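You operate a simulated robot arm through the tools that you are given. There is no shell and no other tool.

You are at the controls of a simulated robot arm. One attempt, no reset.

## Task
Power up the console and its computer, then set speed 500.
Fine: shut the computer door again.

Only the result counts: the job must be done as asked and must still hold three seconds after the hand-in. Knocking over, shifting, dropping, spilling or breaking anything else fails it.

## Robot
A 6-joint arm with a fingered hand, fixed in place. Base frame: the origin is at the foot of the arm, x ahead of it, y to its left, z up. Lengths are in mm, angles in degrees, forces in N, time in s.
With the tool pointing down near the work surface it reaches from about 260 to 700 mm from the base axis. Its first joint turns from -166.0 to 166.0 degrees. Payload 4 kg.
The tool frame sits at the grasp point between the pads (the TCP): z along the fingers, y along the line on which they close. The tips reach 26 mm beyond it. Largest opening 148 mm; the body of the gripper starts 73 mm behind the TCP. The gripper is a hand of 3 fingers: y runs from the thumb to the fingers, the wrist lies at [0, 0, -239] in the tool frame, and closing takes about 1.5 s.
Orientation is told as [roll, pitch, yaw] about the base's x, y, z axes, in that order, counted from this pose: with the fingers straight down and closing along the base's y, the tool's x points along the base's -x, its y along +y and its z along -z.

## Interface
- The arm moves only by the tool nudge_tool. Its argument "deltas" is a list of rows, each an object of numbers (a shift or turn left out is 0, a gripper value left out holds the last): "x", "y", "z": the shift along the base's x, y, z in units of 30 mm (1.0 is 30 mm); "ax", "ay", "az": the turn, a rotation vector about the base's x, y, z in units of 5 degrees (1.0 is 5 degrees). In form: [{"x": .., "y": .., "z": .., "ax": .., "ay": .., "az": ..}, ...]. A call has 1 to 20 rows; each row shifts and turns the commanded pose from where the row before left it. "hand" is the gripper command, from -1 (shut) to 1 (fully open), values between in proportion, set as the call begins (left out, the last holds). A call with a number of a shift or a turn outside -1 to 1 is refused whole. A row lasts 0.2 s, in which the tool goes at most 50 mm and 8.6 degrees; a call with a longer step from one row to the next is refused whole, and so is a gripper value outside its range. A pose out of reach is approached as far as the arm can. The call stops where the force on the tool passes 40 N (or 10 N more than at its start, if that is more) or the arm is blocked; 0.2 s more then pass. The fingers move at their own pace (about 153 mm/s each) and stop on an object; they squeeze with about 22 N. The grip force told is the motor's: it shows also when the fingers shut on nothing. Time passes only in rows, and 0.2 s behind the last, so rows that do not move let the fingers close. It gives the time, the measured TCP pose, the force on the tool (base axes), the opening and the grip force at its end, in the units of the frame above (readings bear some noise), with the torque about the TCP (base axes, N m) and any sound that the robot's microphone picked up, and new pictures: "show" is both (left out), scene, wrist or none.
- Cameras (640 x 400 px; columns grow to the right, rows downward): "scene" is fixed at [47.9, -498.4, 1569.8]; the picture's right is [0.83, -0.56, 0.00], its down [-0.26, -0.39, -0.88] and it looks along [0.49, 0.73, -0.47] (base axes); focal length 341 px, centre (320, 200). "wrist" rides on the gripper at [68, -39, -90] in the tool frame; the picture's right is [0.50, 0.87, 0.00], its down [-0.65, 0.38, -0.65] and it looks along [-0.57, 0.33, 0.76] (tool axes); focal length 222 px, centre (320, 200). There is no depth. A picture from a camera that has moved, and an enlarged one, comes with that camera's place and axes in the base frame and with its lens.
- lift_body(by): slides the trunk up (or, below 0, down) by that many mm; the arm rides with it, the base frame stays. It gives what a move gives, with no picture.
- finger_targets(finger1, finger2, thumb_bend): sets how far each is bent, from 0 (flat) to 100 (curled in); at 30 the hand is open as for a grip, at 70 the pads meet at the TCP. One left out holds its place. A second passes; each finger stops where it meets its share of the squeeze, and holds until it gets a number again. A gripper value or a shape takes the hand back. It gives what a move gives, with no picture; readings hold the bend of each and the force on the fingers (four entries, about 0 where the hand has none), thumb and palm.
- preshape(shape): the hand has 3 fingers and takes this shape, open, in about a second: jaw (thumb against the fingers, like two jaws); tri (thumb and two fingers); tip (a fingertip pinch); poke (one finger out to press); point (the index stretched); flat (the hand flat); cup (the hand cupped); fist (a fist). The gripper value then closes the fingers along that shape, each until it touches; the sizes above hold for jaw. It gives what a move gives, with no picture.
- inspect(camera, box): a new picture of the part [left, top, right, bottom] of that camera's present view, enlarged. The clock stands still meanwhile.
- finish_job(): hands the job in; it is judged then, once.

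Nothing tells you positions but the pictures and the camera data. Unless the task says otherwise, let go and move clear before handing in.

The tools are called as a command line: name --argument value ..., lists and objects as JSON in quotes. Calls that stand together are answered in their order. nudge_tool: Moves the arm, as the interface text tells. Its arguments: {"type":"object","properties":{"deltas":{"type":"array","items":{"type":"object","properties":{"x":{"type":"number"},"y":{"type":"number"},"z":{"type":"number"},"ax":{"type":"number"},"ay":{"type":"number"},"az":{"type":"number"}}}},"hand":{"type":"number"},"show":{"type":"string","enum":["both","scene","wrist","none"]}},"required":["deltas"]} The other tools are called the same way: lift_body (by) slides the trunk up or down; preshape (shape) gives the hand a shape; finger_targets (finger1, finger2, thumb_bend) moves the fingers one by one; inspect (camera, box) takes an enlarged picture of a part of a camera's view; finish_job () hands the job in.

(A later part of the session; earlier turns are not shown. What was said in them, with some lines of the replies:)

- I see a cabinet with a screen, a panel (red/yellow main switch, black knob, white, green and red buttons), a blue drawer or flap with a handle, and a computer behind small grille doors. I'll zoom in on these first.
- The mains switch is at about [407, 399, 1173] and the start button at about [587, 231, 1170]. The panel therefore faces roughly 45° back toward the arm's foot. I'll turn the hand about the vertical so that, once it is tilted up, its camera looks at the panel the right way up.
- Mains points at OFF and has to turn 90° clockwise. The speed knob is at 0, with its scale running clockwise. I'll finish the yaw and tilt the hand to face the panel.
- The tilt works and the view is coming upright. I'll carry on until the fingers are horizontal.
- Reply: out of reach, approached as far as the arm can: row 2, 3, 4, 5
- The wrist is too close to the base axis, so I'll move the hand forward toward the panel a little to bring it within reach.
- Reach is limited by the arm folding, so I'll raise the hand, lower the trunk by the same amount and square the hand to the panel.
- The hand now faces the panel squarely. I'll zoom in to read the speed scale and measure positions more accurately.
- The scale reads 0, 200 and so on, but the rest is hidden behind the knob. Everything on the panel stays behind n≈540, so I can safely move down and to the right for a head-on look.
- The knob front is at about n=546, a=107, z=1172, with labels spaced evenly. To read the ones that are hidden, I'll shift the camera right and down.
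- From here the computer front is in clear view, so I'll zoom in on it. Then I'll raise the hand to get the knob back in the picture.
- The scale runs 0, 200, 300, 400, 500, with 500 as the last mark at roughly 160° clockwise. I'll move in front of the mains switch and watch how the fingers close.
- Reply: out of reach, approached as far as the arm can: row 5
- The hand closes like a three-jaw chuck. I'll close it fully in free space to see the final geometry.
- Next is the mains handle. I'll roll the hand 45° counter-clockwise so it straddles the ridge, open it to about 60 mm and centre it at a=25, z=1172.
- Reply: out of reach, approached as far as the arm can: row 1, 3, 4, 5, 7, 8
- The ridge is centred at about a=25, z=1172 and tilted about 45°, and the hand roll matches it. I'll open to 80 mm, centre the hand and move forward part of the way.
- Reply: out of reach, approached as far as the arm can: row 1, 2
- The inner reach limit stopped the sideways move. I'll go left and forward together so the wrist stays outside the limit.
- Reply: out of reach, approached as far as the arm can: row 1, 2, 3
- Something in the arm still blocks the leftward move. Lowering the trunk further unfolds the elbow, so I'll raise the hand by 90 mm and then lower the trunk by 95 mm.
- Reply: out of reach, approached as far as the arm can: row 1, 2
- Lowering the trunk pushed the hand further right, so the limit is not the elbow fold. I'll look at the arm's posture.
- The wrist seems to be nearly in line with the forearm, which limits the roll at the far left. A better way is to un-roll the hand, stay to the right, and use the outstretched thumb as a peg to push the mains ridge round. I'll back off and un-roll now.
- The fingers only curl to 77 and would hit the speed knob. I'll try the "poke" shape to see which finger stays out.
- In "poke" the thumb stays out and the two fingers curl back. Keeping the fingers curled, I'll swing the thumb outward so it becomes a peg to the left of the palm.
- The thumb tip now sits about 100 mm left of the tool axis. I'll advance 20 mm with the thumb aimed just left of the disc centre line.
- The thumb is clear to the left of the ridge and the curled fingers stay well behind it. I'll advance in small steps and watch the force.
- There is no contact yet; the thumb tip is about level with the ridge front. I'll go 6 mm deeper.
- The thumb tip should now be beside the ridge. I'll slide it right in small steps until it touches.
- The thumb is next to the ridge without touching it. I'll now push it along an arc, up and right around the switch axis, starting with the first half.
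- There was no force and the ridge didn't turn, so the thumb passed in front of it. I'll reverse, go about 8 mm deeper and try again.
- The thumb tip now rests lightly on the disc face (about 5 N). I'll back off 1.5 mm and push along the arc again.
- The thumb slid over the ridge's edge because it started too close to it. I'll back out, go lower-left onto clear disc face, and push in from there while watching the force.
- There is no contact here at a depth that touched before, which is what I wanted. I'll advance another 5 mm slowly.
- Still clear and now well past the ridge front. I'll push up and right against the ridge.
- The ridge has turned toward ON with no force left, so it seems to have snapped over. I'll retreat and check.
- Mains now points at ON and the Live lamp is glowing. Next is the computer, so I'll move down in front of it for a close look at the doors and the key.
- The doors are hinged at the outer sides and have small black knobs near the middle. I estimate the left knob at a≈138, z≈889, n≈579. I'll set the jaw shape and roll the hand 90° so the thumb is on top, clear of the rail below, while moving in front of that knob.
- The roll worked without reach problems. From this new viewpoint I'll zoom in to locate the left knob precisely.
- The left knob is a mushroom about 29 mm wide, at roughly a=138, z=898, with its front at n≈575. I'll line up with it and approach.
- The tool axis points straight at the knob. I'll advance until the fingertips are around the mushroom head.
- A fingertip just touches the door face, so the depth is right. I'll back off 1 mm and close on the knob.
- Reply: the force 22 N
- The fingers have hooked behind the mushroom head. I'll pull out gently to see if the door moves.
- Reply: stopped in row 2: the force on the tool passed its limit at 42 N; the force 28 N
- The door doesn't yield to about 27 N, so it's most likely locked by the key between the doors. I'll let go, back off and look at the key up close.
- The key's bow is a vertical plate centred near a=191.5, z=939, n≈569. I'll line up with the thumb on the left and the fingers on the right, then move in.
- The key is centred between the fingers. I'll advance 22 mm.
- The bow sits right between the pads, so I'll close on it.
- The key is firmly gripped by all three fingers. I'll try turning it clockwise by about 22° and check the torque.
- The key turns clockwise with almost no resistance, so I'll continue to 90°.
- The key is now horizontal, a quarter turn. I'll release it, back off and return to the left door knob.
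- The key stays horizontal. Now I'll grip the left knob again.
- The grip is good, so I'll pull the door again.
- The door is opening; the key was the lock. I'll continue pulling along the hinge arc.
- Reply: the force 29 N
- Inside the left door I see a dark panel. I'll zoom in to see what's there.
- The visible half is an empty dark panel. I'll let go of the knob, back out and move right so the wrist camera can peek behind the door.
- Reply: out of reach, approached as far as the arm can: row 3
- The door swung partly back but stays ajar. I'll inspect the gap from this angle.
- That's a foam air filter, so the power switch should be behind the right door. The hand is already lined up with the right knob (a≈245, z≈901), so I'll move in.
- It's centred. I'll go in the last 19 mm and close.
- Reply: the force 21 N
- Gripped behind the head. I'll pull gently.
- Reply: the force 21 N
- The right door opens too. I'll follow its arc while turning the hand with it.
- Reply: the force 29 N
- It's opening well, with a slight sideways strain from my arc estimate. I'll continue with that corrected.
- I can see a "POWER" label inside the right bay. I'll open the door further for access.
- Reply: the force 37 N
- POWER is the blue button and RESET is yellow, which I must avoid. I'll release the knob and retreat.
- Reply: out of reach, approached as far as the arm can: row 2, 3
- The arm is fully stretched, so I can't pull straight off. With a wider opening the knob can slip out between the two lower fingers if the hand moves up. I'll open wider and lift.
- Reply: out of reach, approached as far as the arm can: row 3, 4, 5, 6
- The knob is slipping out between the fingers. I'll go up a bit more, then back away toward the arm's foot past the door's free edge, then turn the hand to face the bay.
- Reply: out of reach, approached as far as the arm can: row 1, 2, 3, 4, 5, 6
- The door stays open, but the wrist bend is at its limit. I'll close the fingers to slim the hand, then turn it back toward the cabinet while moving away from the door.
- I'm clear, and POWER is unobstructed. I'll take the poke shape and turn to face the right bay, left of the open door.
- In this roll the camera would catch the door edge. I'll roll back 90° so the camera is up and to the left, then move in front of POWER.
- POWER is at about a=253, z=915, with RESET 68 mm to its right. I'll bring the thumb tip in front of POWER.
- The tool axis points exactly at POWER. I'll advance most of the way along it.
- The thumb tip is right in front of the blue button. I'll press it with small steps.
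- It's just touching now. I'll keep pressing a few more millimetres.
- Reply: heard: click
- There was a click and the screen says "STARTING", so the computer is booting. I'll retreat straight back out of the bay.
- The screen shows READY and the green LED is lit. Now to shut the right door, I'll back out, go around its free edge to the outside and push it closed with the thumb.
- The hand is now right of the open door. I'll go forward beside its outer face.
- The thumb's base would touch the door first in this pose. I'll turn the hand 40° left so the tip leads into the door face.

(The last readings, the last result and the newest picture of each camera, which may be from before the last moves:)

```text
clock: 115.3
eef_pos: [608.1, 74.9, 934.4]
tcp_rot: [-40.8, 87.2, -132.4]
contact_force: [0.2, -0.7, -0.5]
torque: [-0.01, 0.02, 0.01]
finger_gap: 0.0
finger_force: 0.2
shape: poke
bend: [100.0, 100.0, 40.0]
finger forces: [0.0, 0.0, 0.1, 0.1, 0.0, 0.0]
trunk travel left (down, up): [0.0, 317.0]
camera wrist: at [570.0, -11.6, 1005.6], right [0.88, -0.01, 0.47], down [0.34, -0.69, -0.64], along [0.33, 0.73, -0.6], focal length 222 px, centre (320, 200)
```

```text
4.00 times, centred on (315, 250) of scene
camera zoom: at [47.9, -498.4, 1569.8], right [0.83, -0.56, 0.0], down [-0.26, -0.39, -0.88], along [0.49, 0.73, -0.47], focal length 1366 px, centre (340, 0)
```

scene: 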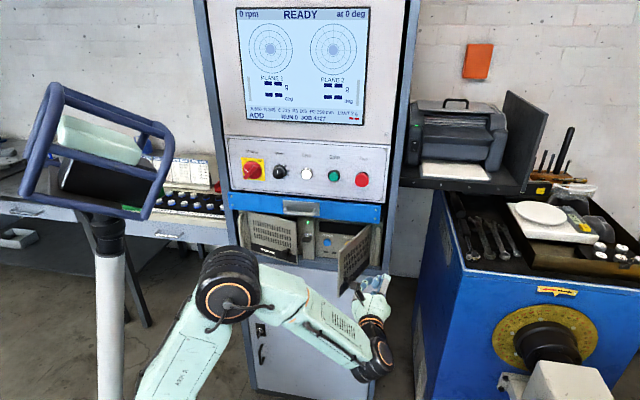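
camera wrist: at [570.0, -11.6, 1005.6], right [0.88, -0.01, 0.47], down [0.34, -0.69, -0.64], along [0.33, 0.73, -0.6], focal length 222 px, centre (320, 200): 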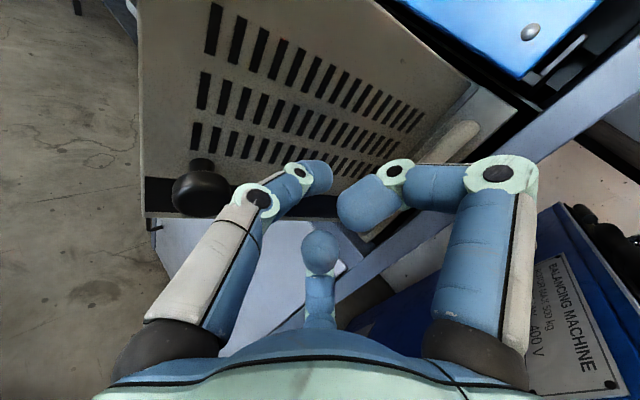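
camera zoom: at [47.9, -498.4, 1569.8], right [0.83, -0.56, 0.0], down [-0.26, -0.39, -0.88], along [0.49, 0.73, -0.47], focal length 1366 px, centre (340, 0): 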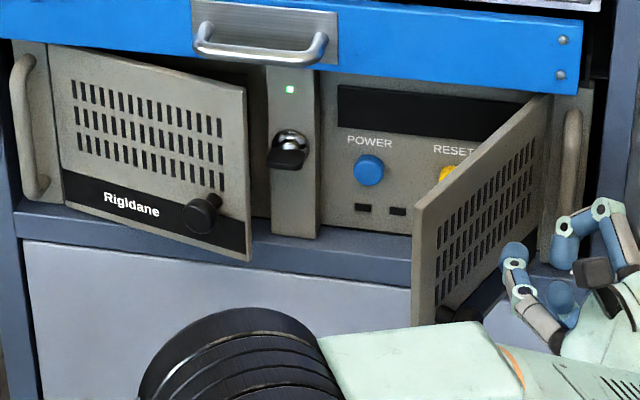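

Good, now the thumb tip faces the door. I'll push it along the closing arc, first half.

nudge_tool --deltas '[{"x": -0.034, "y": 0.28}, {"x": -0.034, "y": 0.28}, {"x": -0.038, "y": 0.4}, {"x": -0.18, "y": 0.44}, {"x": -0.08, "y": 0.222, "az": -1}, {"x": -0.08, "y": 0.222, "az": -1}, {"x": -0.06, "y": 0.443, "az": -1}, {}]' --show "none"

inspect --camera "scene" --box '[235, 200, 395, 300]'

inspect --camera "wrist" --box '[0, 0, 640, 400]'

```text
clock: 117.2
eef_pos: [591.3, 143.1, 933.7]
tcp_rot: [-39.9, 87.2, -146.8]
contact_force: [0.4, 0.1, 0.2]
torque: [-0.03, -0.03, -0.01]
finger_gap: 0.1
finger_force: 0.0
shape: poke
bend: [100.0, 100.0, 40.0]
finger forces: [0.0, 0.1, 0.0, 0.1, 0.1, 0.0]
trunk travel left (down, up): [0.0, 317.0]
```

```text
4.00 times, centred on (315, 250) of scene
camera zoom: at [47.9, -498.4, 1569.8], right [0.83, -0.56, 0.0], down [-0.26, -0.39, -0.88], along [0.49, 0.73, -0.47], focal length 1366 px, centre (340, 0)
```

zoom: 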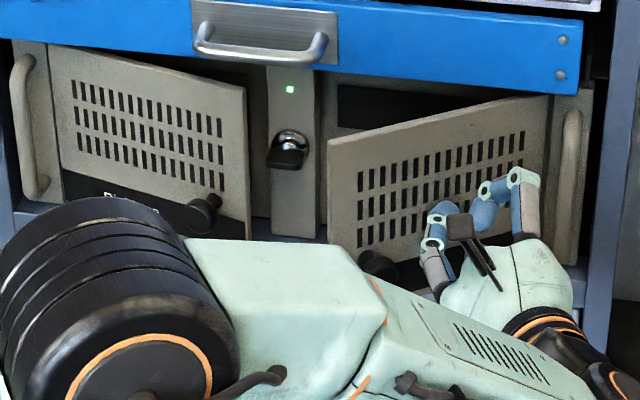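

```text
1.00 times, centred on (320, 200) of wrist (not enlarged: the box is as wide or as high as the picture)
camera zoom: at [532.6, 70.3, 1005.8], right [0.85, -0.24, 0.47], down [0.15, -0.75, -0.64], along [0.51, 0.61, -0.6], focal length 222 px, centre (320, 200)
```

zoom: 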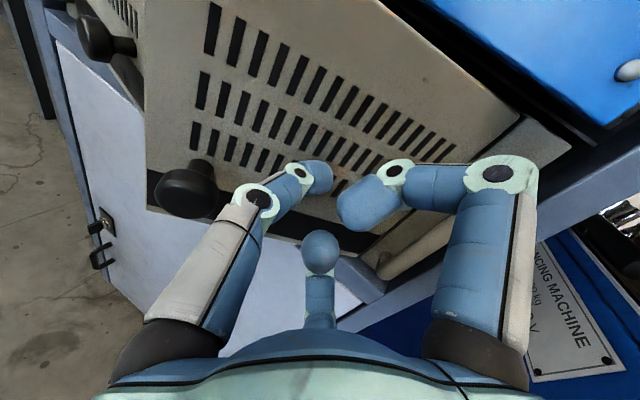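

The door is swinging shut smoothly. I'll continue to the end of the arc.

nudge_tool --deltas '[{"x": -0.053, "y": 0.48, "az": -1}, {"x": 0.02, "y": 0.413, "az": -1}, {"x": 0.067, "y": 0.39, "az": -1}, {"x": 0.137, "y": 0.4, "az": -1}, {}]' --show "none"

inspect --camera "scene" --box '[235, 200, 395, 300]'

inspect --camera "wrist" --box '[0, 0, 640, 400]'

```text
clock: 118.3
eef_pos: [598.1, 193.6, 933.1]
tcp_rot: [-40.0, 87.2, -166.8]
contact_force: [0.3, 1.3, -0.7]
torque: [-0.03, -0.02, 0.03]
finger_gap: 0.0
finger_force: 0.0
shape: poke
bend: [100.0, 100.0, 40.0]
finger forces: [0.0, 0.1, 0.0, 0.1, 0.1, 0.0]
trunk travel left (down, up): [0.0, 317.0]
```

```text
4.00 times, centred on (315, 250) of scene
camera zoom: at [47.9, -498.4, 1569.8], right [0.83, -0.56, 0.0], down [-0.26, -0.39, -0.88], along [0.49, 0.73, -0.47], focal length 1366 px, centre (340, 0)
```

zoom: 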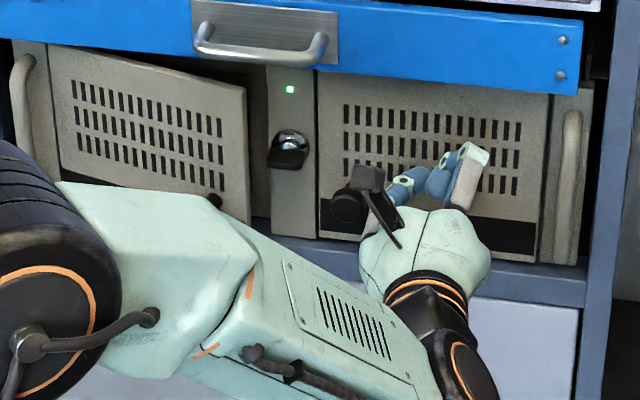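

```text
1.00 times, centred on (320, 200) of wrist (not enlarged: the box is as wide or as high as the picture)
camera zoom: at [516.7, 146.6, 1005.1], right [0.72, -0.51, 0.47], down [-0.12, -0.76, -0.64], along [0.69, 0.4, -0.6], focal length 222 px, centre (320, 200)
```

zoom: 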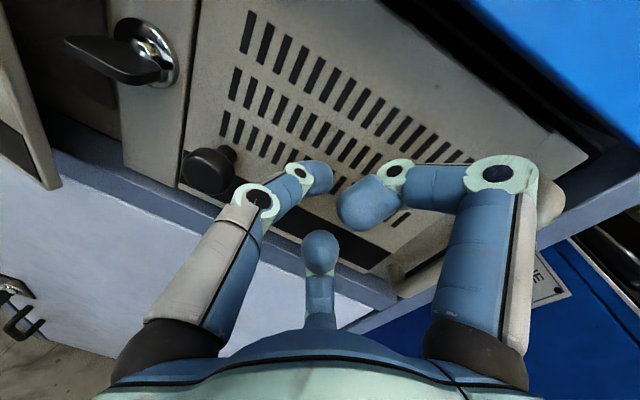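

The right door is almost closed. I'll press on it straight in until it seats.

nudge_tool --deltas '[{"x": 0.057, "y": 0.061}, {"x": 0.057, "y": 0.061}, {"x": 0.057, "y": 0.061}, {"x": 0.057, "y": 0.061}, {"x": 0.057, "y": 0.061}, {}]' --show "none"

inspect --camera "scene" --box '[265, 205, 395, 275]'

```text
clock: 119.8
eef_pos: [604.5, 200.7, 934.5]
tcp_rot: [-40.7, 87.2, -167.5]
contact_force: [-25.0, -18.9, -7.6]
torque: [-0.09, 0.04, 0.17]
finger_gap: 0.2
finger_force: 0.0
shape: poke
bend: [100.0, 100.0, 40.0]
finger forces: [0.0, 0.1, 0.1, 0.0, 29.7, 0.1]
trunk travel left (down, up): [0.0, 317.0]
```

```text
4.92 times, centred on (330, 240) of scene
camera zoom: at [47.9, -498.4, 1569.8], right [0.83, -0.56, 0.0], down [-0.26, -0.39, -0.88], along [0.49, 0.73, -0.47], focal length 1681 px, centre (271, 3)
```

zoom: 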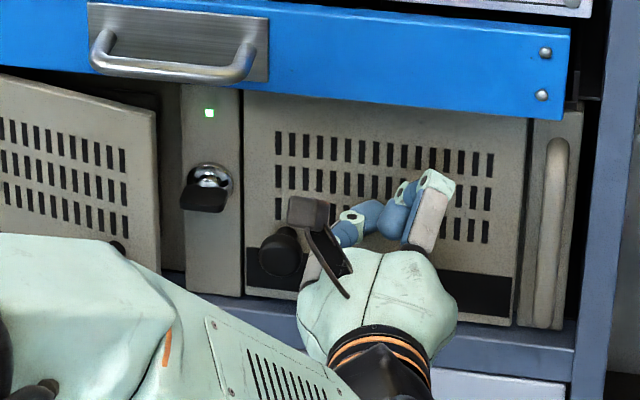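

The right door is fully seated, with about 30 N of reaction. I'll back off and move to the left door to push it shut too.

nudge_tool --deltas '[{"x": -0.3, "y": -0.32}, {"x": -0.8, "y": -0.86}, {"x": -0.8, "y": -0.86}, {"x": -0.704, "y": 0.655, "az": -1}, {"x": -0.704, "y": 0.655}, {"x": -0.704, "y": 0.655}, {"x": -0.704, "y": 0.655}, {"x": -0.704, "y": 0.655}, {"x": -0.704, "y": 0.655}, {"x": -0.704, "y": 0.655}, {"x": -0.704, "y": 0.655}, {}]' --show "wrist"

inspect --camera "scene" --box '[225, 200, 395, 290]'

```text
clock: 122.3
eef_pos: [381.1, 301.9, 934.3]
tcp_rot: [-39.4, 87.1, -171.3]
contact_force: [-0.5, 0.5, 0.6]
torque: [0.04, 0.03, 0.04]
finger_gap: 0.0
finger_force: 0.1
shape: poke
bend: [100.0, 100.0, 40.0]
finger forces: [0.0, 0.0, 0.1, 0.0, 0.0, 0.0]
trunk travel left (down, up): [0.0, 317.0]
camera wrist: at [296.1, 260.6, 1006.5], right [0.67, -0.57, 0.47], down [-0.18, -0.74, -0.64], along [0.72, 0.34, -0.6], focal length 222 px, centre (320, 200)
```

wrist: 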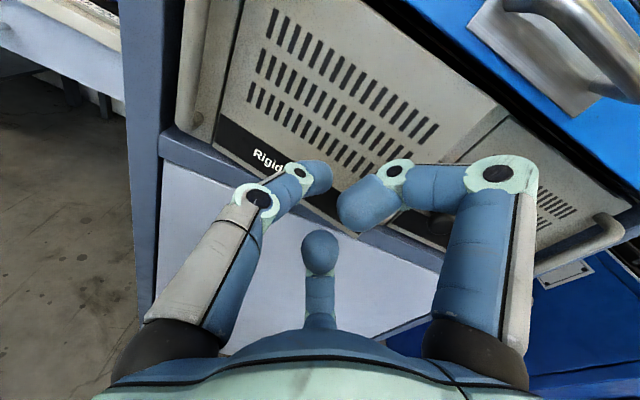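

```text
3.76 times, centred on (310, 245) of scene
camera zoom: at [47.9, -498.4, 1569.8], right [0.83, -0.56, 0.0], down [-0.26, -0.39, -0.88], along [0.49, 0.73, -0.47], focal length 1285 px, centre (358, 31)
```

zoom: 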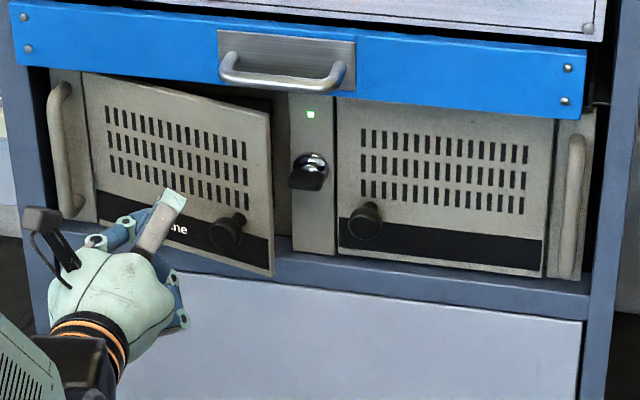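

The right door is flush. Now I'll push the left door in.

nudge_tool --deltas '[{"x": 0.45, "y": 0.485}, {"x": 0.45, "y": 0.485}, {"x": 0.15, "y": 0.16}, {"x": 0.15, "y": 0.16}, {"x": 0.15, "y": 0.16}, {"x": 0.1, "y": 0.107}, {"x": 0.1, "y": 0.107}, {}]' --show "none"

inspect --camera "scene" --box '[225, 200, 395, 290]'

```text
clock: 124.2
eef_pos: [425.3, 348.7, 934.2]
tcp_rot: [-40.1, 87.2, -172.0]
contact_force: [-0.4, -0.3, 0.4]
torque: [-0.02, 0.0, 0.02]
finger_gap: 0.0
finger_force: 0.0
shape: poke
bend: [100.0, 100.0, 40.0]
finger forces: [0.0, 0.1, 0.0, 0.0, 0.1, 0.0]
trunk travel left (down, up): [0.0, 317.0]
```

```text
3.76 times, centred on (310, 245) of scene
camera zoom: at [47.9, -498.4, 1569.8], right [0.83, -0.56, 0.0], down [-0.26, -0.39, -0.88], along [0.49, 0.73, -0.47], focal length 1285 px, centre (358, 31)
```

zoom: 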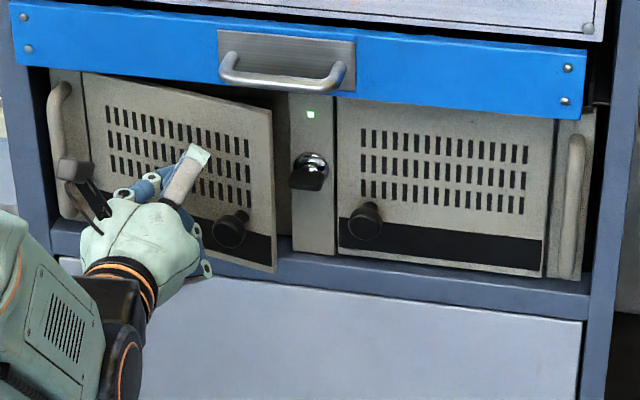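

nudge_tool --deltas '[{"x": 0.07, "y": 0.075}, {"x": 0.07, "y": 0.075}, {"x": 0.07, "y": 0.075}, {"x": 0.07, "y": 0.075}, {"x": 0.07, "y": 0.075}, {"x": 0.07, "y": 0.075}, {}]' --show "none"

inspect --camera "scene" --box '[225, 200, 395, 290]'

```text
clock: 125.8
eef_pos: [439.3, 362.8, 934.3]
tcp_rot: [-40.3, 87.1, -171.9]
contact_force: [-0.1, 0.2, -0.4]
torque: [-0.02, 0.0, -0.01]
finger_gap: 0.0
finger_force: 0.0
shape: poke
bend: [100.0, 100.0, 40.0]
finger forces: [0.1, 0.1, 0.0, 0.1, 0.1, 0.0]
trunk travel left (down, up): [0.0, 317.0]
```

```text
3.76 times, centred on (310, 245) of scene
camera zoom: at [47.9, -498.4, 1569.8], right [0.83, -0.56, 0.0], down [-0.26, -0.39, -0.88], along [0.49, 0.73, -0.47], focal length 1285 px, centre (358, 31)
```

zoom: 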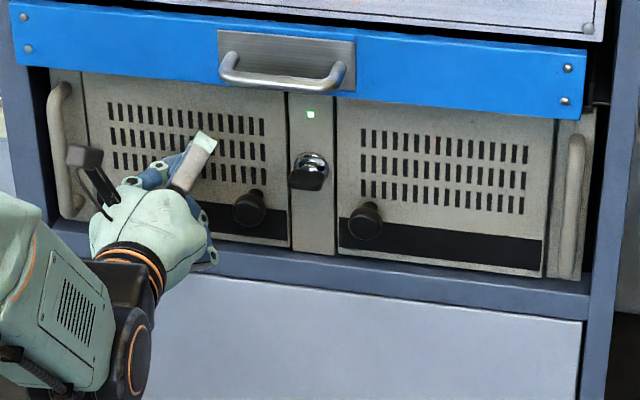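

Nearly closed. I'll press a few more millimetres until it seats.

nudge_tool --deltas '[{"x": 0.05, "y": 0.054}, {"x": 0.05, "y": 0.054}, {"x": 0.05, "y": 0.054}, {}]' --show "none"

inspect --camera "scene" --box '[225, 200, 395, 290]'

```text
clock: 126.8
eef_pos: [440.4, 365.8, 933.6]
tcp_rot: [-38.7, 87.2, -170.4]
contact_force: [-32.2, -17.6, -7.5]
torque: [-0.05, 0.06, 0.21]
finger_gap: 0.2
finger_force: 0.0
shape: poke
bend: [100.0, 100.0, 90.0]
finger forces: [0.1, 0.0, 0.1, 0.0, 35.5, 0.1]
trunk travel left (down, up): [0.0, 317.0]
```

```text
3.76 times, centred on (310, 245) of scene
camera zoom: at [47.9, -498.4, 1569.8], right [0.83, -0.56, 0.0], down [-0.26, -0.39, -0.88], along [0.49, 0.73, -0.47], focal length 1285 px, centre (358, 31)
```

zoom: 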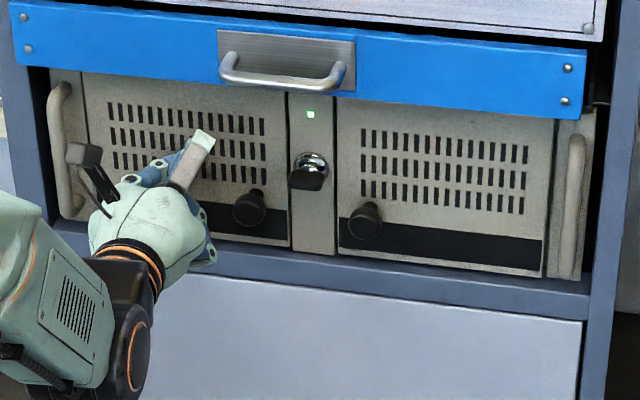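

Both doors are shut. Now the speed knob: I'll back off, set the jaw shape and go up in front of it.

nudge_tool --deltas '[{"x": -0.3, "y": -0.32}, {"x": -0.8, "y": -0.86}, {"x": -0.7, "y": -0.75}, {"x": 0.42, "y": -0.39}, {"x": 0.42, "y": -0.39}, {}]' --show "none"

preshape --shape "jaw"

nudge_tool --deltas '[{"z": 1}, {"z": 1}, {"z": 1}, {"z": 1}, {"z": 1}, {"z": 1}, {"z": 1}, {"z": 0.9}, {}]' --hand -0.05 --show "both"

inspect --camera "wrist" --box '[200, 40, 440, 240]'

inspect --camera "scene" --box '[225, 190, 395, 290]'

```text
clock: 128.2
eef_pos: [413.5, 286.0, 933.4]
tcp_rot: [-40.3, 87.2, -172.2]
contact_force: [0.5, 0.4, 0.4]
torque: [0.01, 0.01, -0.01]
finger_gap: 0.0
finger_force: 0.1
shape: poke
bend: [100.0, 100.0, 40.0]
finger forces: [0.0, 0.0, 0.1, 0.1, 0.1, 0.0]
trunk travel left (down, up): [0.0, 317.0]
```

```text
clock: 129.1
eef_pos: [413.8, 285.6, 933.2]
tcp_rot: [-40.2, 87.2, -171.9]
contact_force: [-0.7, -0.6, 1.0]
torque: [-0.01, -0.01, -0.01]
finger_gap: 147.9
finger_force: 0.0
shape: jaw
bend: [30.0, 30.0, 30.0]
finger forces: [0.0, 0.0, 0.1, 0.0, 0.0, 0.0]
trunk travel left (down, up): [0.0, 317.0]
```

```text
clock: 131.1
eef_pos: [414.7, 285.2, 1173.1]
tcp_rot: [-39.9, 87.2, -171.7]
contact_force: [-0.3, 0.4, -0.4]
torque: [-0.03, -0.01, 0.0]
finger_gap: 70.7
finger_force: 0.1
shape: jaw
bend: [37.0, 37.0, 70.0]
finger forces: [0.1, 0.0, 0.0, 0.0, 0.1, 0.0]
trunk travel left (down, up): [0.0, 317.0]
camera wrist: at [330.7, 244.6, 1243.7], right [0.67, -0.57, 0.47], down [-0.18, -0.74, -0.64], along [0.72, 0.34, -0.6], focal length 222 px, centre (320, 200)
```

scene: 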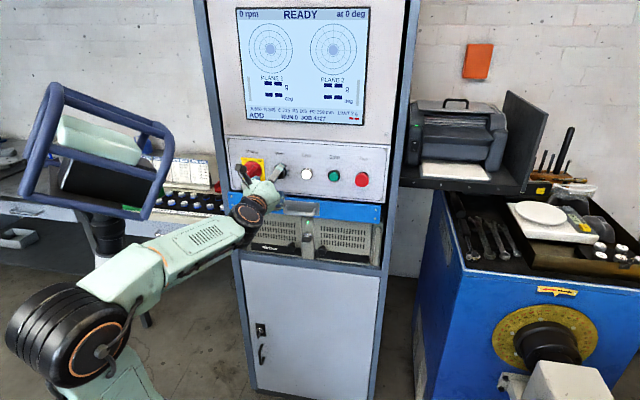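
wrist: 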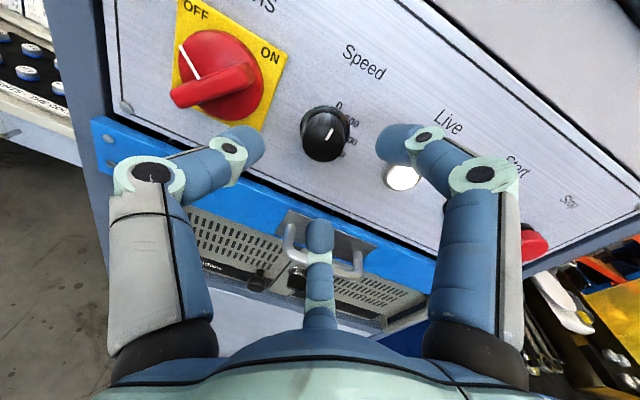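

```text
2.00 times, centred on (320, 140) of wrist
camera zoom: at [330.7, 244.6, 1243.7], right [0.67, -0.57, 0.47], down [-0.18, -0.74, -0.64], along [0.72, 0.34, -0.6], focal length 444 px, centre (320, 320)
```

zoom: 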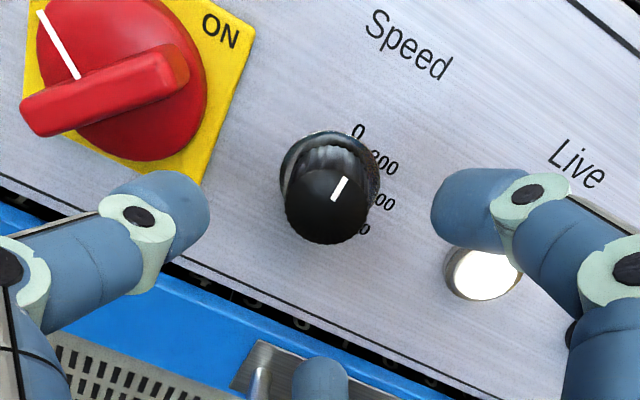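

```text
3.76 times, centred on (310, 240) of scene
camera zoom: at [47.9, -498.4, 1569.8], right [0.83, -0.56, 0.0], down [-0.26, -0.39, -0.88], along [0.49, 0.73, -0.47], focal length 1285 px, centre (358, 49)
```

zoom: 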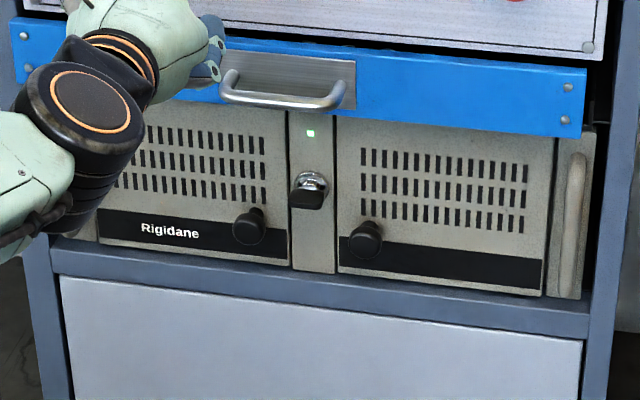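

Both doors are flush and the screen reads READY. The knob is centred between the fingers, so I'll move in around it.

nudge_tool --deltas '[{"x": 0.33, "y": 0.355, "z": 0.08}, {"x": 0.33, "y": 0.355}, {"x": 0.2, "y": 0.215}, {"x": 0.11, "y": 0.12}, {}]' --hand -0.2 --show "none"

inspect --camera "wrist" --box '[200, 60, 440, 260]'

inspect --camera "scene" --box '[225, 140, 325, 215]'

```text
clock: 132.2
eef_pos: [445.3, 317.2, 1173.5]
tcp_rot: [-40.7, 87.2, -172.4]
contact_force: [-1.5, -0.5, 0.1]
torque: [-0.03, 0.02, 0.07]
finger_gap: 59.5
finger_force: 0.0
shape: jaw
bend: [77.0, 77.0, 70.0]
finger forces: [0.0, 0.1, 0.0, 0.0, 0.1, 0.0]
trunk travel left (down, up): [0.0, 317.0]
```

```text
2.00 times, centred on (320, 160) of wrist
camera zoom: at [360.2, 276.1, 1244.9], right [0.67, -0.57, 0.47], down [-0.18, -0.74, -0.64], along [0.72, 0.34, -0.6], focal length 444 px, centre (320, 280)
```

zoom: 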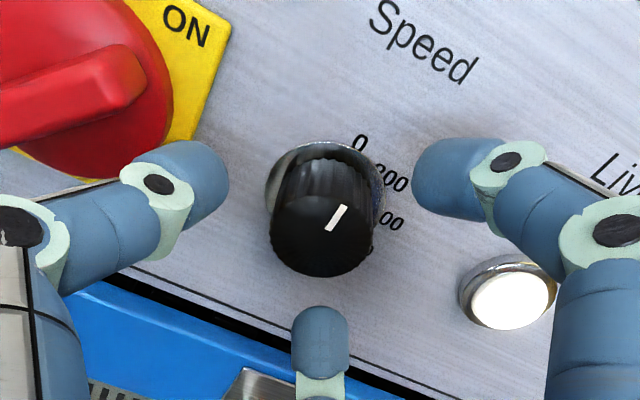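

```text
5.33 times, centred on (275, 178) of scene
camera zoom: at [47.9, -498.4, 1569.8], right [0.83, -0.56, 0.0], down [-0.26, -0.39, -0.88], along [0.49, 0.73, -0.47], focal length 1821 px, centre (560, 320)
```

zoom: 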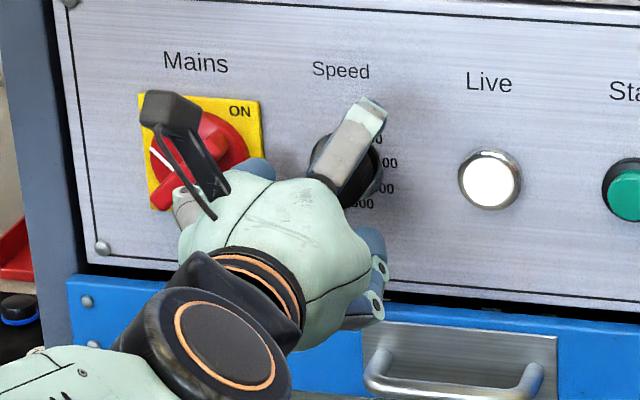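

The knob front is slightly deeper than I thought (n≈557). I'll advance another 14 mm in small steps.

nudge_tool --deltas '[{"x": 0.08, "y": 0.084, "z": -0.02}, {"x": 0.08, "y": 0.084}, {"x": 0.08, "y": 0.084}, {"x": 0.08, "y": 0.084}, {}]' --show "none"

inspect --camera "wrist" --box '[200, 60, 440, 260]'

```text
clock: 133.4
eef_pos: [454.6, 327.7, 1173.0]
tcp_rot: [-40.4, 87.1, -172.1]
contact_force: [-0.4, 0.3, 0.1]
torque: [0.01, 0.0, 0.0]
finger_gap: 59.7
finger_force: 0.0
shape: jaw
bend: [77.0, 77.0, 70.0]
finger forces: [0.1, 0.0, 0.1, 0.0, 0.0, 0.1]
trunk travel left (down, up): [0.0, 317.0]
```

```text
2.00 times, centred on (320, 160) of wrist
camera zoom: at [370.0, 286.4, 1244.3], right [0.67, -0.57, 0.47], down [-0.18, -0.74, -0.64], along [0.72, 0.34, -0.6], focal length 444 px, centre (320, 280)
```

zoom: 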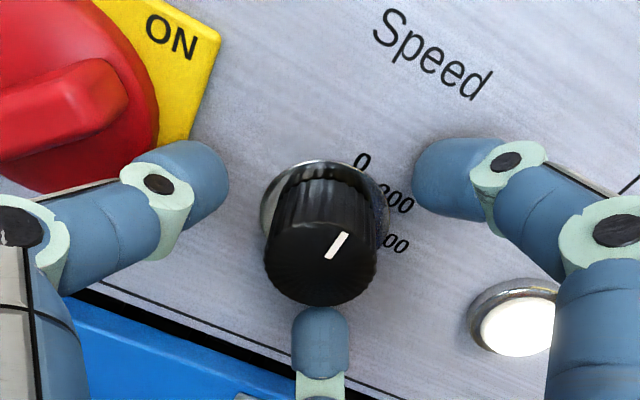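

The knob sits well inside the fingers. I'll close on it.

nudge_tool --deltas '[{}, {}, {}, {}, {}]' --hand -1 --show "none"

inspect --camera "wrist" --box '[200, 60, 440, 260]'

```text
clock: 134.7
eef_pos: [455.8, 327.6, 1172.9]
tcp_rot: [-40.3, 87.3, -172.1]
contact_force: [2.1, 2.2, 2.9]
torque: [0.13, -0.04, -0.02]
finger_gap: 25.5
finger_force: 22.1
shape: jaw
bend: [75.0, 76.0, 70.0]
finger forces: [20.0, 19.3, 0.0, 0.0, 19.9, 0.0]
trunk travel left (down, up): [0.0, 317.0]
```

```text
2.00 times, centred on (320, 160) of wrist
camera zoom: at [370.1, 286.6, 1244.3], right [0.67, -0.57, 0.47], down [-0.18, -0.74, -0.64], along [0.72, 0.34, -0.6], focal length 444 px, centre (320, 280)
```

zoom: 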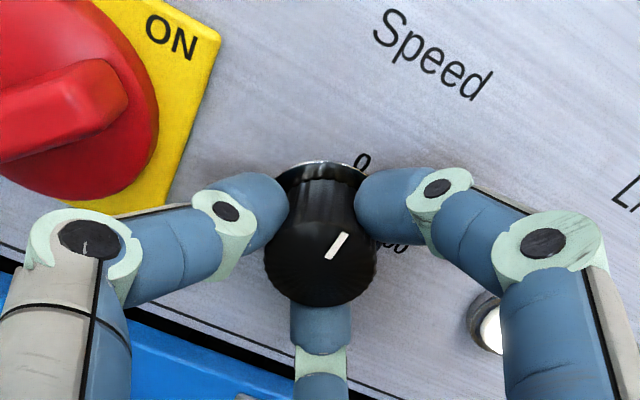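

The grip is even on all three fingers. I'll turn clockwise 40° and check.

nudge_tool --deltas '[{"ax": 0.681, "ay": 0.732}, {"ax": 0.681, "ay": 0.732}, {"ax": 0.681, "ay": 0.732}, {"ax": 0.681, "ay": 0.732}, {"ax": 0.681, "ay": 0.732}, {"ax": 0.681, "ay": 0.732}, {"ax": 0.681, "ay": 0.732}, {"ax": 0.681, "ay": 0.732}, {}]' --show "none"

inspect --camera "wrist" --box '[200, 60, 440, 260]'

inspect --camera "scene" --box '[225, 0, 385, 200]'

```text
clock: 136.7
eef_pos: [455.4, 325.1, 1172.6]
tcp_rot: [-88.7, 48.1, 140.4]
contact_force: [9.1, -1.1, 5.3]
torque: [0.2, -0.13, -0.18]
finger_gap: 25.0
finger_force: 22.3
shape: jaw
bend: [75.0, 76.0, 70.0]
finger forces: [25.3, 18.2, 0.0, 0.0, 20.4, 0.1]
trunk travel left (down, up): [0.0, 317.0]
```

```text
2.00 times, centred on (320, 160) of wrist
camera zoom: at [410.6, 248.7, 1249.3], right [0.74, -0.64, -0.21], down [-0.55, -0.4, -0.73], along [0.38, 0.65, -0.65], focal length 444 px, centre (320, 280)
```

zoom: 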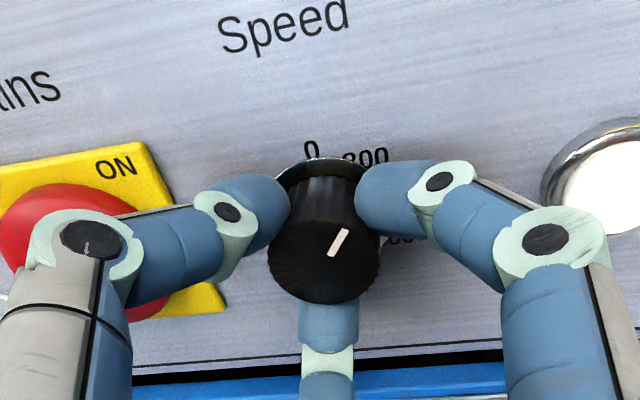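

```text
2.00 times, centred on (305, 100) of scene
camera zoom: at [47.9, -498.4, 1569.8], right [0.83, -0.56, 0.0], down [-0.26, -0.39, -0.88], along [0.49, 0.73, -0.47], focal length 683 px, centre (350, 400)
```

zoom: 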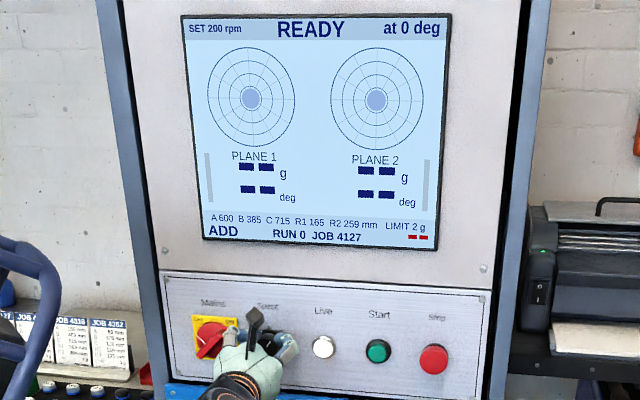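

The screen now reads "SET 200 rpm", which gives me direct feedback. I'll continue turning to the limit of this grip.

nudge_tool --deltas '[{"ax": 0.681, "ay": 0.732}, {"ax": 0.681, "ay": 0.732}, {"ax": 0.681, "ay": 0.732}, {"ax": 0.681, "ay": 0.732}, {"ax": 0.681, "ay": 0.732}, {"ax": 0.681, "ay": 0.732}, {"ax": 0.681, "ay": 0.732}, {"ax": 0.681, "ay": 0.732}, {}]' --show "none"

inspect --camera "wrist" --box '[200, 60, 440, 260]'

inspect --camera "scene" --box '[225, 0, 385, 200]'

```text
clock: 138.7
eef_pos: [456.0, 326.6, 1172.2]
tcp_rot: [-90.7, 8.0, 139.2]
contact_force: [11.1, -3.8, -0.6]
torque: [0.05, -0.08, -0.38]
finger_gap: 25.1
finger_force: 22.4
shape: jaw
bend: [75.0, 76.0, 70.0]
finger forces: [26.0, 17.5, 0.0, 0.1, 20.3, 0.1]
trunk travel left (down, up): [0.0, 317.0]
```

```text
2.00 times, centred on (320, 160) of wrist
camera zoom: at [444.2, 217.3, 1218.2], right [0.47, -0.39, -0.79], down [-0.87, -0.1, -0.47], along [0.11, 0.91, -0.39], focal length 444 px, centre (320, 280)
```

zoom: 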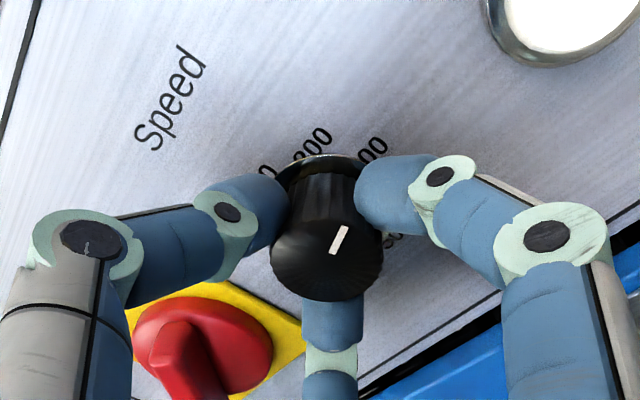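

```text
2.00 times, centred on (305, 100) of scene
camera zoom: at [47.9, -498.4, 1569.8], right [0.83, -0.56, 0.0], down [-0.26, -0.39, -0.88], along [0.49, 0.73, -0.47], focal length 683 px, centre (350, 400)
```

zoom: 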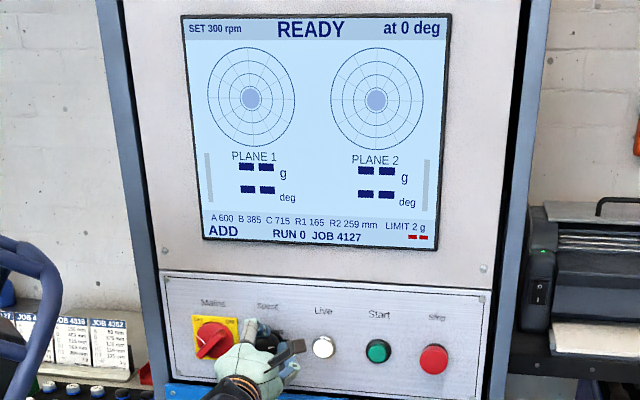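

300 rpm at 80°, so each step is 40°. I'll try another 40° with this grip.

nudge_tool --deltas '[{"ax": 0.681, "ay": 0.732}, {"ax": 0.681, "ay": 0.732}, {"ax": 0.681, "ay": 0.732}, {"ax": 0.681, "ay": 0.732}, {"ax": 0.681, "ay": 0.732}, {"ax": 0.681, "ay": 0.732}, {"ax": 0.681, "ay": 0.732}, {"ax": 0.681, "ay": 0.732}, {}]' --show "none"

inspect --camera "scene" --box '[225, 0, 385, 200]'

```text
clock: 140.7
eef_pos: [455.1, 327.8, 1170.8]
tcp_rot: [-92.3, -31.9, 139.5]
contact_force: [8.2, -6.0, -8.6]
torque: [-0.05, 0.07, -0.42]
finger_gap: 25.1
finger_force: 21.6
shape: jaw
bend: [75.0, 76.0, 70.0]
finger forces: [27.1, 16.9, 0.0, 0.0, 21.9, 0.0]
trunk travel left (down, up): [0.0, 317.0]
```

```text
2.00 times, centred on (305, 100) of scene
camera zoom: at [47.9, -498.4, 1569.8], right [0.83, -0.56, 0.0], down [-0.26, -0.39, -0.88], along [0.49, 0.73, -0.47], focal length 683 px, centre (350, 400)
```

zoom: 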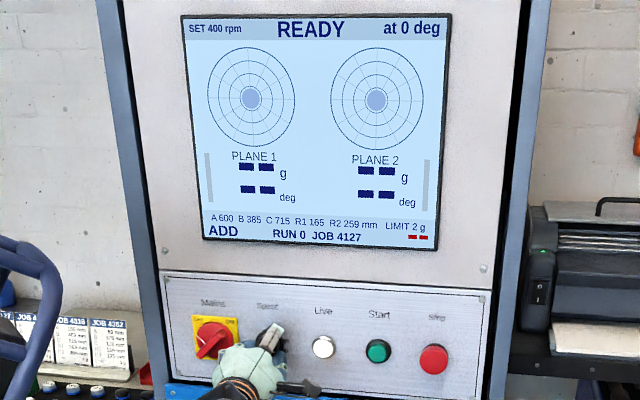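

Now at 400 rpm and still within reach. One more 40° step should give 500.

nudge_tool --deltas '[{"ax": 0.681, "ay": 0.732}, {"ax": 0.681, "ay": 0.732}, {"ax": 0.681, "ay": 0.732}, {"ax": 0.681, "ay": 0.732}, {"ax": 0.681, "ay": 0.732}, {"ax": 0.681, "ay": 0.732}, {"ax": 0.681, "ay": 0.732}, {"ax": 0.681, "ay": 0.732}, {}]' --show "none"

inspect --camera "scene" --box '[225, 0, 385, 200]'

inspect --camera "wrist" --box '[200, 60, 440, 260]'

```text
clock: 142.7
eef_pos: [455.4, 326.0, 1172.5]
tcp_rot: [-97.5, -71.9, 143.7]
contact_force: [10.1, -4.6, -8.1]
torque: [-0.14, 0.08, -0.41]
finger_gap: 25.0
finger_force: 22.2
shape: jaw
bend: [75.0, 76.0, 70.0]
finger forces: [24.4, 15.8, 0.0, 0.1, 25.9, 0.0]
trunk travel left (down, up): [0.0, 317.0]
```

```text
2.00 times, centred on (305, 100) of scene
camera zoom: at [47.9, -498.4, 1569.8], right [0.83, -0.56, 0.0], down [-0.26, -0.39, -0.88], along [0.49, 0.73, -0.47], focal length 683 px, centre (350, 400)
```

zoom: 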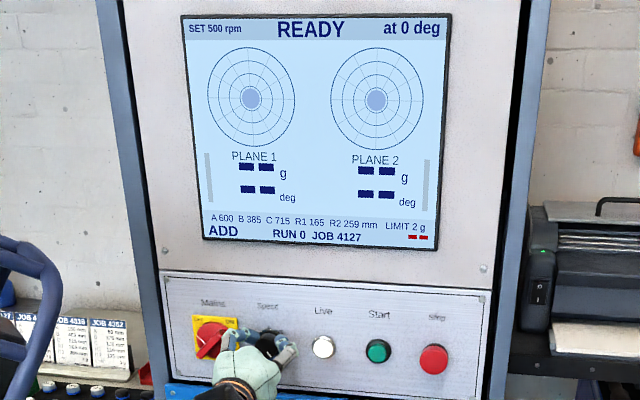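

```text
2.00 times, centred on (320, 160) of wrist
camera zoom: at [438.8, 222.3, 1115.4], right [-0.47, 0.48, -0.74], down [-0.87, -0.1, 0.48], along [0.15, 0.87, 0.47], focal length 444 px, centre (320, 280)
```

zoom: 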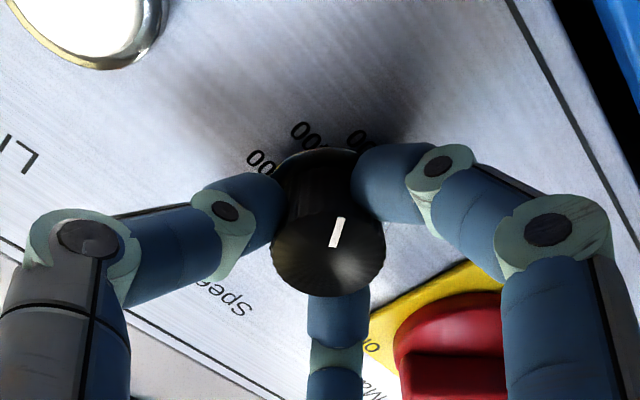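

"SET 500 rpm" is on the screen. I'll open the fingers and back straight off.

nudge_tool --deltas '[{}, {}, {}, {"x": -0.1, "y": -0.11}, {"x": -0.4, "y": -0.43}, {"x": -0.5, "y": -0.54}, {"x": -0.5, "y": -0.54}, {}]' --hand -0.2 --show "both"

inspect --camera "scene" --box '[225, 0, 385, 200]'

inspect --camera "scene" --box '[225, 140, 395, 290]'

```text
clock: 144.4
eef_pos: [408.9, 274.4, 1171.5]
tcp_rot: [-97.7, -71.7, 144.0]
contact_force: [0.6, -0.8, 0.3]
torque: [0.04, 0.01, 0.02]
finger_gap: 58.9
finger_force: 0.0
shape: jaw
bend: [77.0, 77.0, 70.0]
finger forces: [0.0, 0.0, 0.0, 0.1, 0.1, 0.1]
trunk travel left (down, up): [0.0, 317.0]
camera wrist: at [392.4, 171.9, 1115.1], right [-0.46, 0.48, -0.74], down [-0.87, -0.1, 0.48], along [0.15, 0.87, 0.47], focal length 222 px, centre (320, 200)
```

scene: 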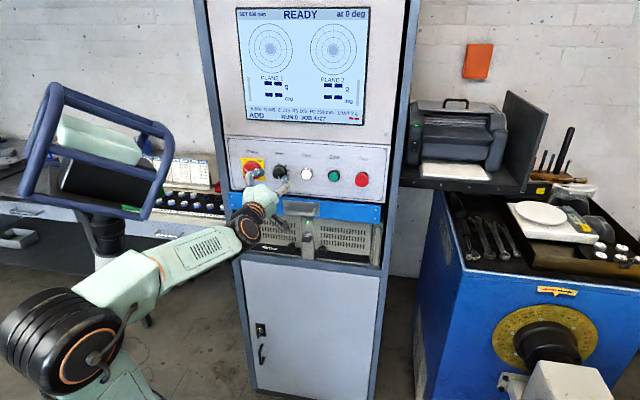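
wrist: 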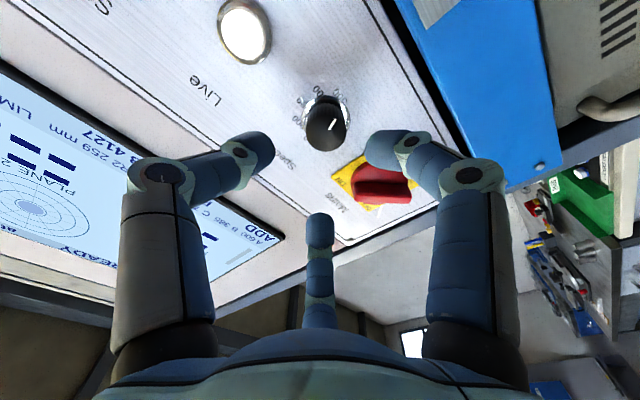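

```text
2.00 times, centred on (305, 100) of scene
camera zoom: at [47.9, -498.4, 1569.8], right [0.83, -0.56, 0.0], down [-0.26, -0.39, -0.88], along [0.49, 0.73, -0.47], focal length 683 px, centre (350, 400)
```

zoom: 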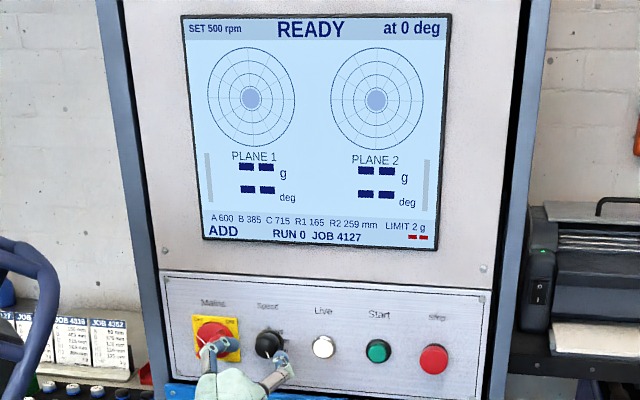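

```text
2.67 times, centred on (310, 215) of scene
camera zoom: at [47.9, -498.4, 1569.8], right [0.83, -0.56, 0.0], down [-0.26, -0.39, -0.88], along [0.49, 0.73, -0.47], focal length 910 px, centre (347, 160)
```

zoom: 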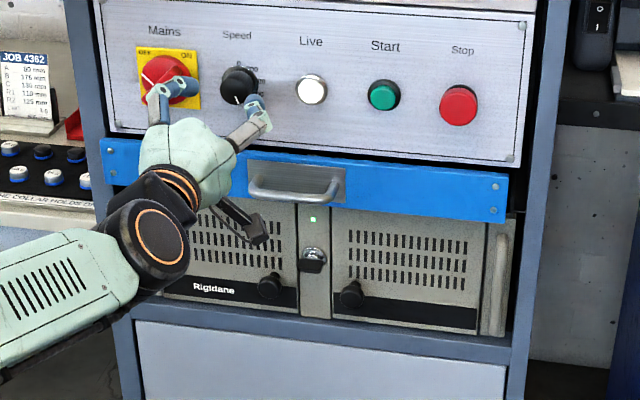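

The setting holds after release. I'll take one last close look at the doors.

nudge_tool --deltas '[{"x": 0.1, "y": -0.4}, {"x": 0.2, "y": -0.5}, {"x": 0.2, "y": -0.5}, {}, {}]' --show "none"

inspect --camera "scene" --box '[230, 195, 390, 285]'

inspect --camera "scene" --box '[225, 145, 305, 195]'

inspect --camera "scene" --box '[225, 0, 385, 200]'

```text
clock: 145.7
eef_pos: [424.5, 233.9, 1171.3]
tcp_rot: [-97.8, -71.7, 144.0]
contact_force: [0.1, 1.1, -0.6]
torque: [0.0, 0.0, 0.02]
finger_gap: 58.8
finger_force: 0.0
shape: jaw
bend: [77.0, 77.0, 70.0]
finger forces: [0.0, 0.0, 0.0, 0.0, 0.0, 0.0]
trunk travel left (down, up): [0.0, 317.0]
```

```text
4.00 times, centred on (310, 240) of scene
camera zoom: at [47.9, -498.4, 1569.8], right [0.83, -0.56, 0.0], down [-0.26, -0.39, -0.88], along [0.49, 0.73, -0.47], focal length 1366 px, centre (360, 40)
```

zoom: 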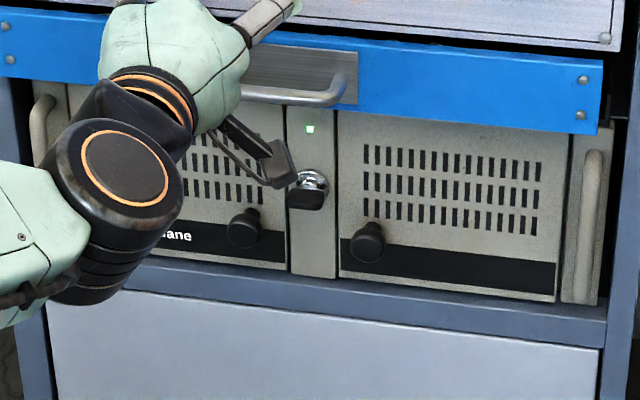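

```text
8.00 times, centred on (265, 170) of scene
camera zoom: at [47.9, -498.4, 1569.8], right [0.83, -0.56, 0.0], down [-0.26, -0.39, -0.88], along [0.49, 0.73, -0.47], focal length 2731 px, centre (760, 440)
```

zoom: 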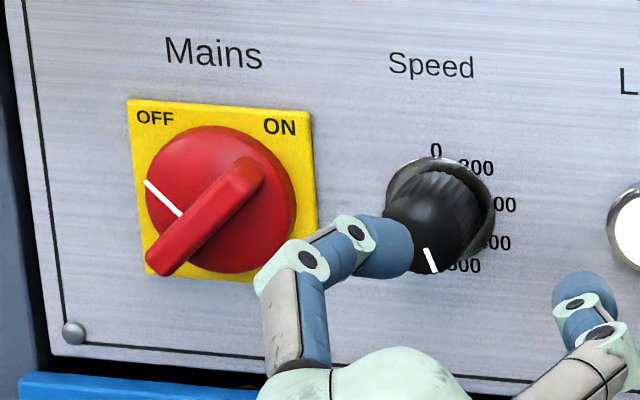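

```text
2.00 times, centred on (305, 100) of scene
camera zoom: at [47.9, -498.4, 1569.8], right [0.83, -0.56, 0.0], down [-0.26, -0.39, -0.88], along [0.49, 0.73, -0.47], focal length 683 px, centre (350, 400)
```

zoom: 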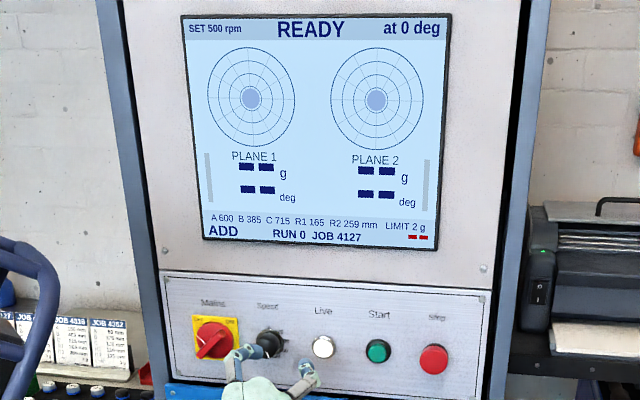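

Everything is in place: Mains is ON, Live is lit, the computer is READY with "SET 500 rpm", both computer doors are flush and the hand is clear. I'm handing in the job.

finish_job

```text
The job is handed in.
```

The job is done and handed in. The console and computer are on, the speed is set to 500, and the computer doors are shut.

- **Console:** the Mains switch is at ON and the Live lamp is lit.
- **Computer:** it was behind the locked right-hand door, so I turned the key a quarter turn and pressed POWER. It clicked, and the screen went from STARTING to READY.
- **Speed:** the screen showed "SET 500 rpm", and it stayed there after I let go of the knob.
- **Doors:** I pressed both doors shut until they seated, the left one too because I had opened it while looking for the switch. I left the key in its turned position, so they are shut but not locked.

I didn't touch Start, Stop or RESET, and the hand was clear of the panel when I handed in.
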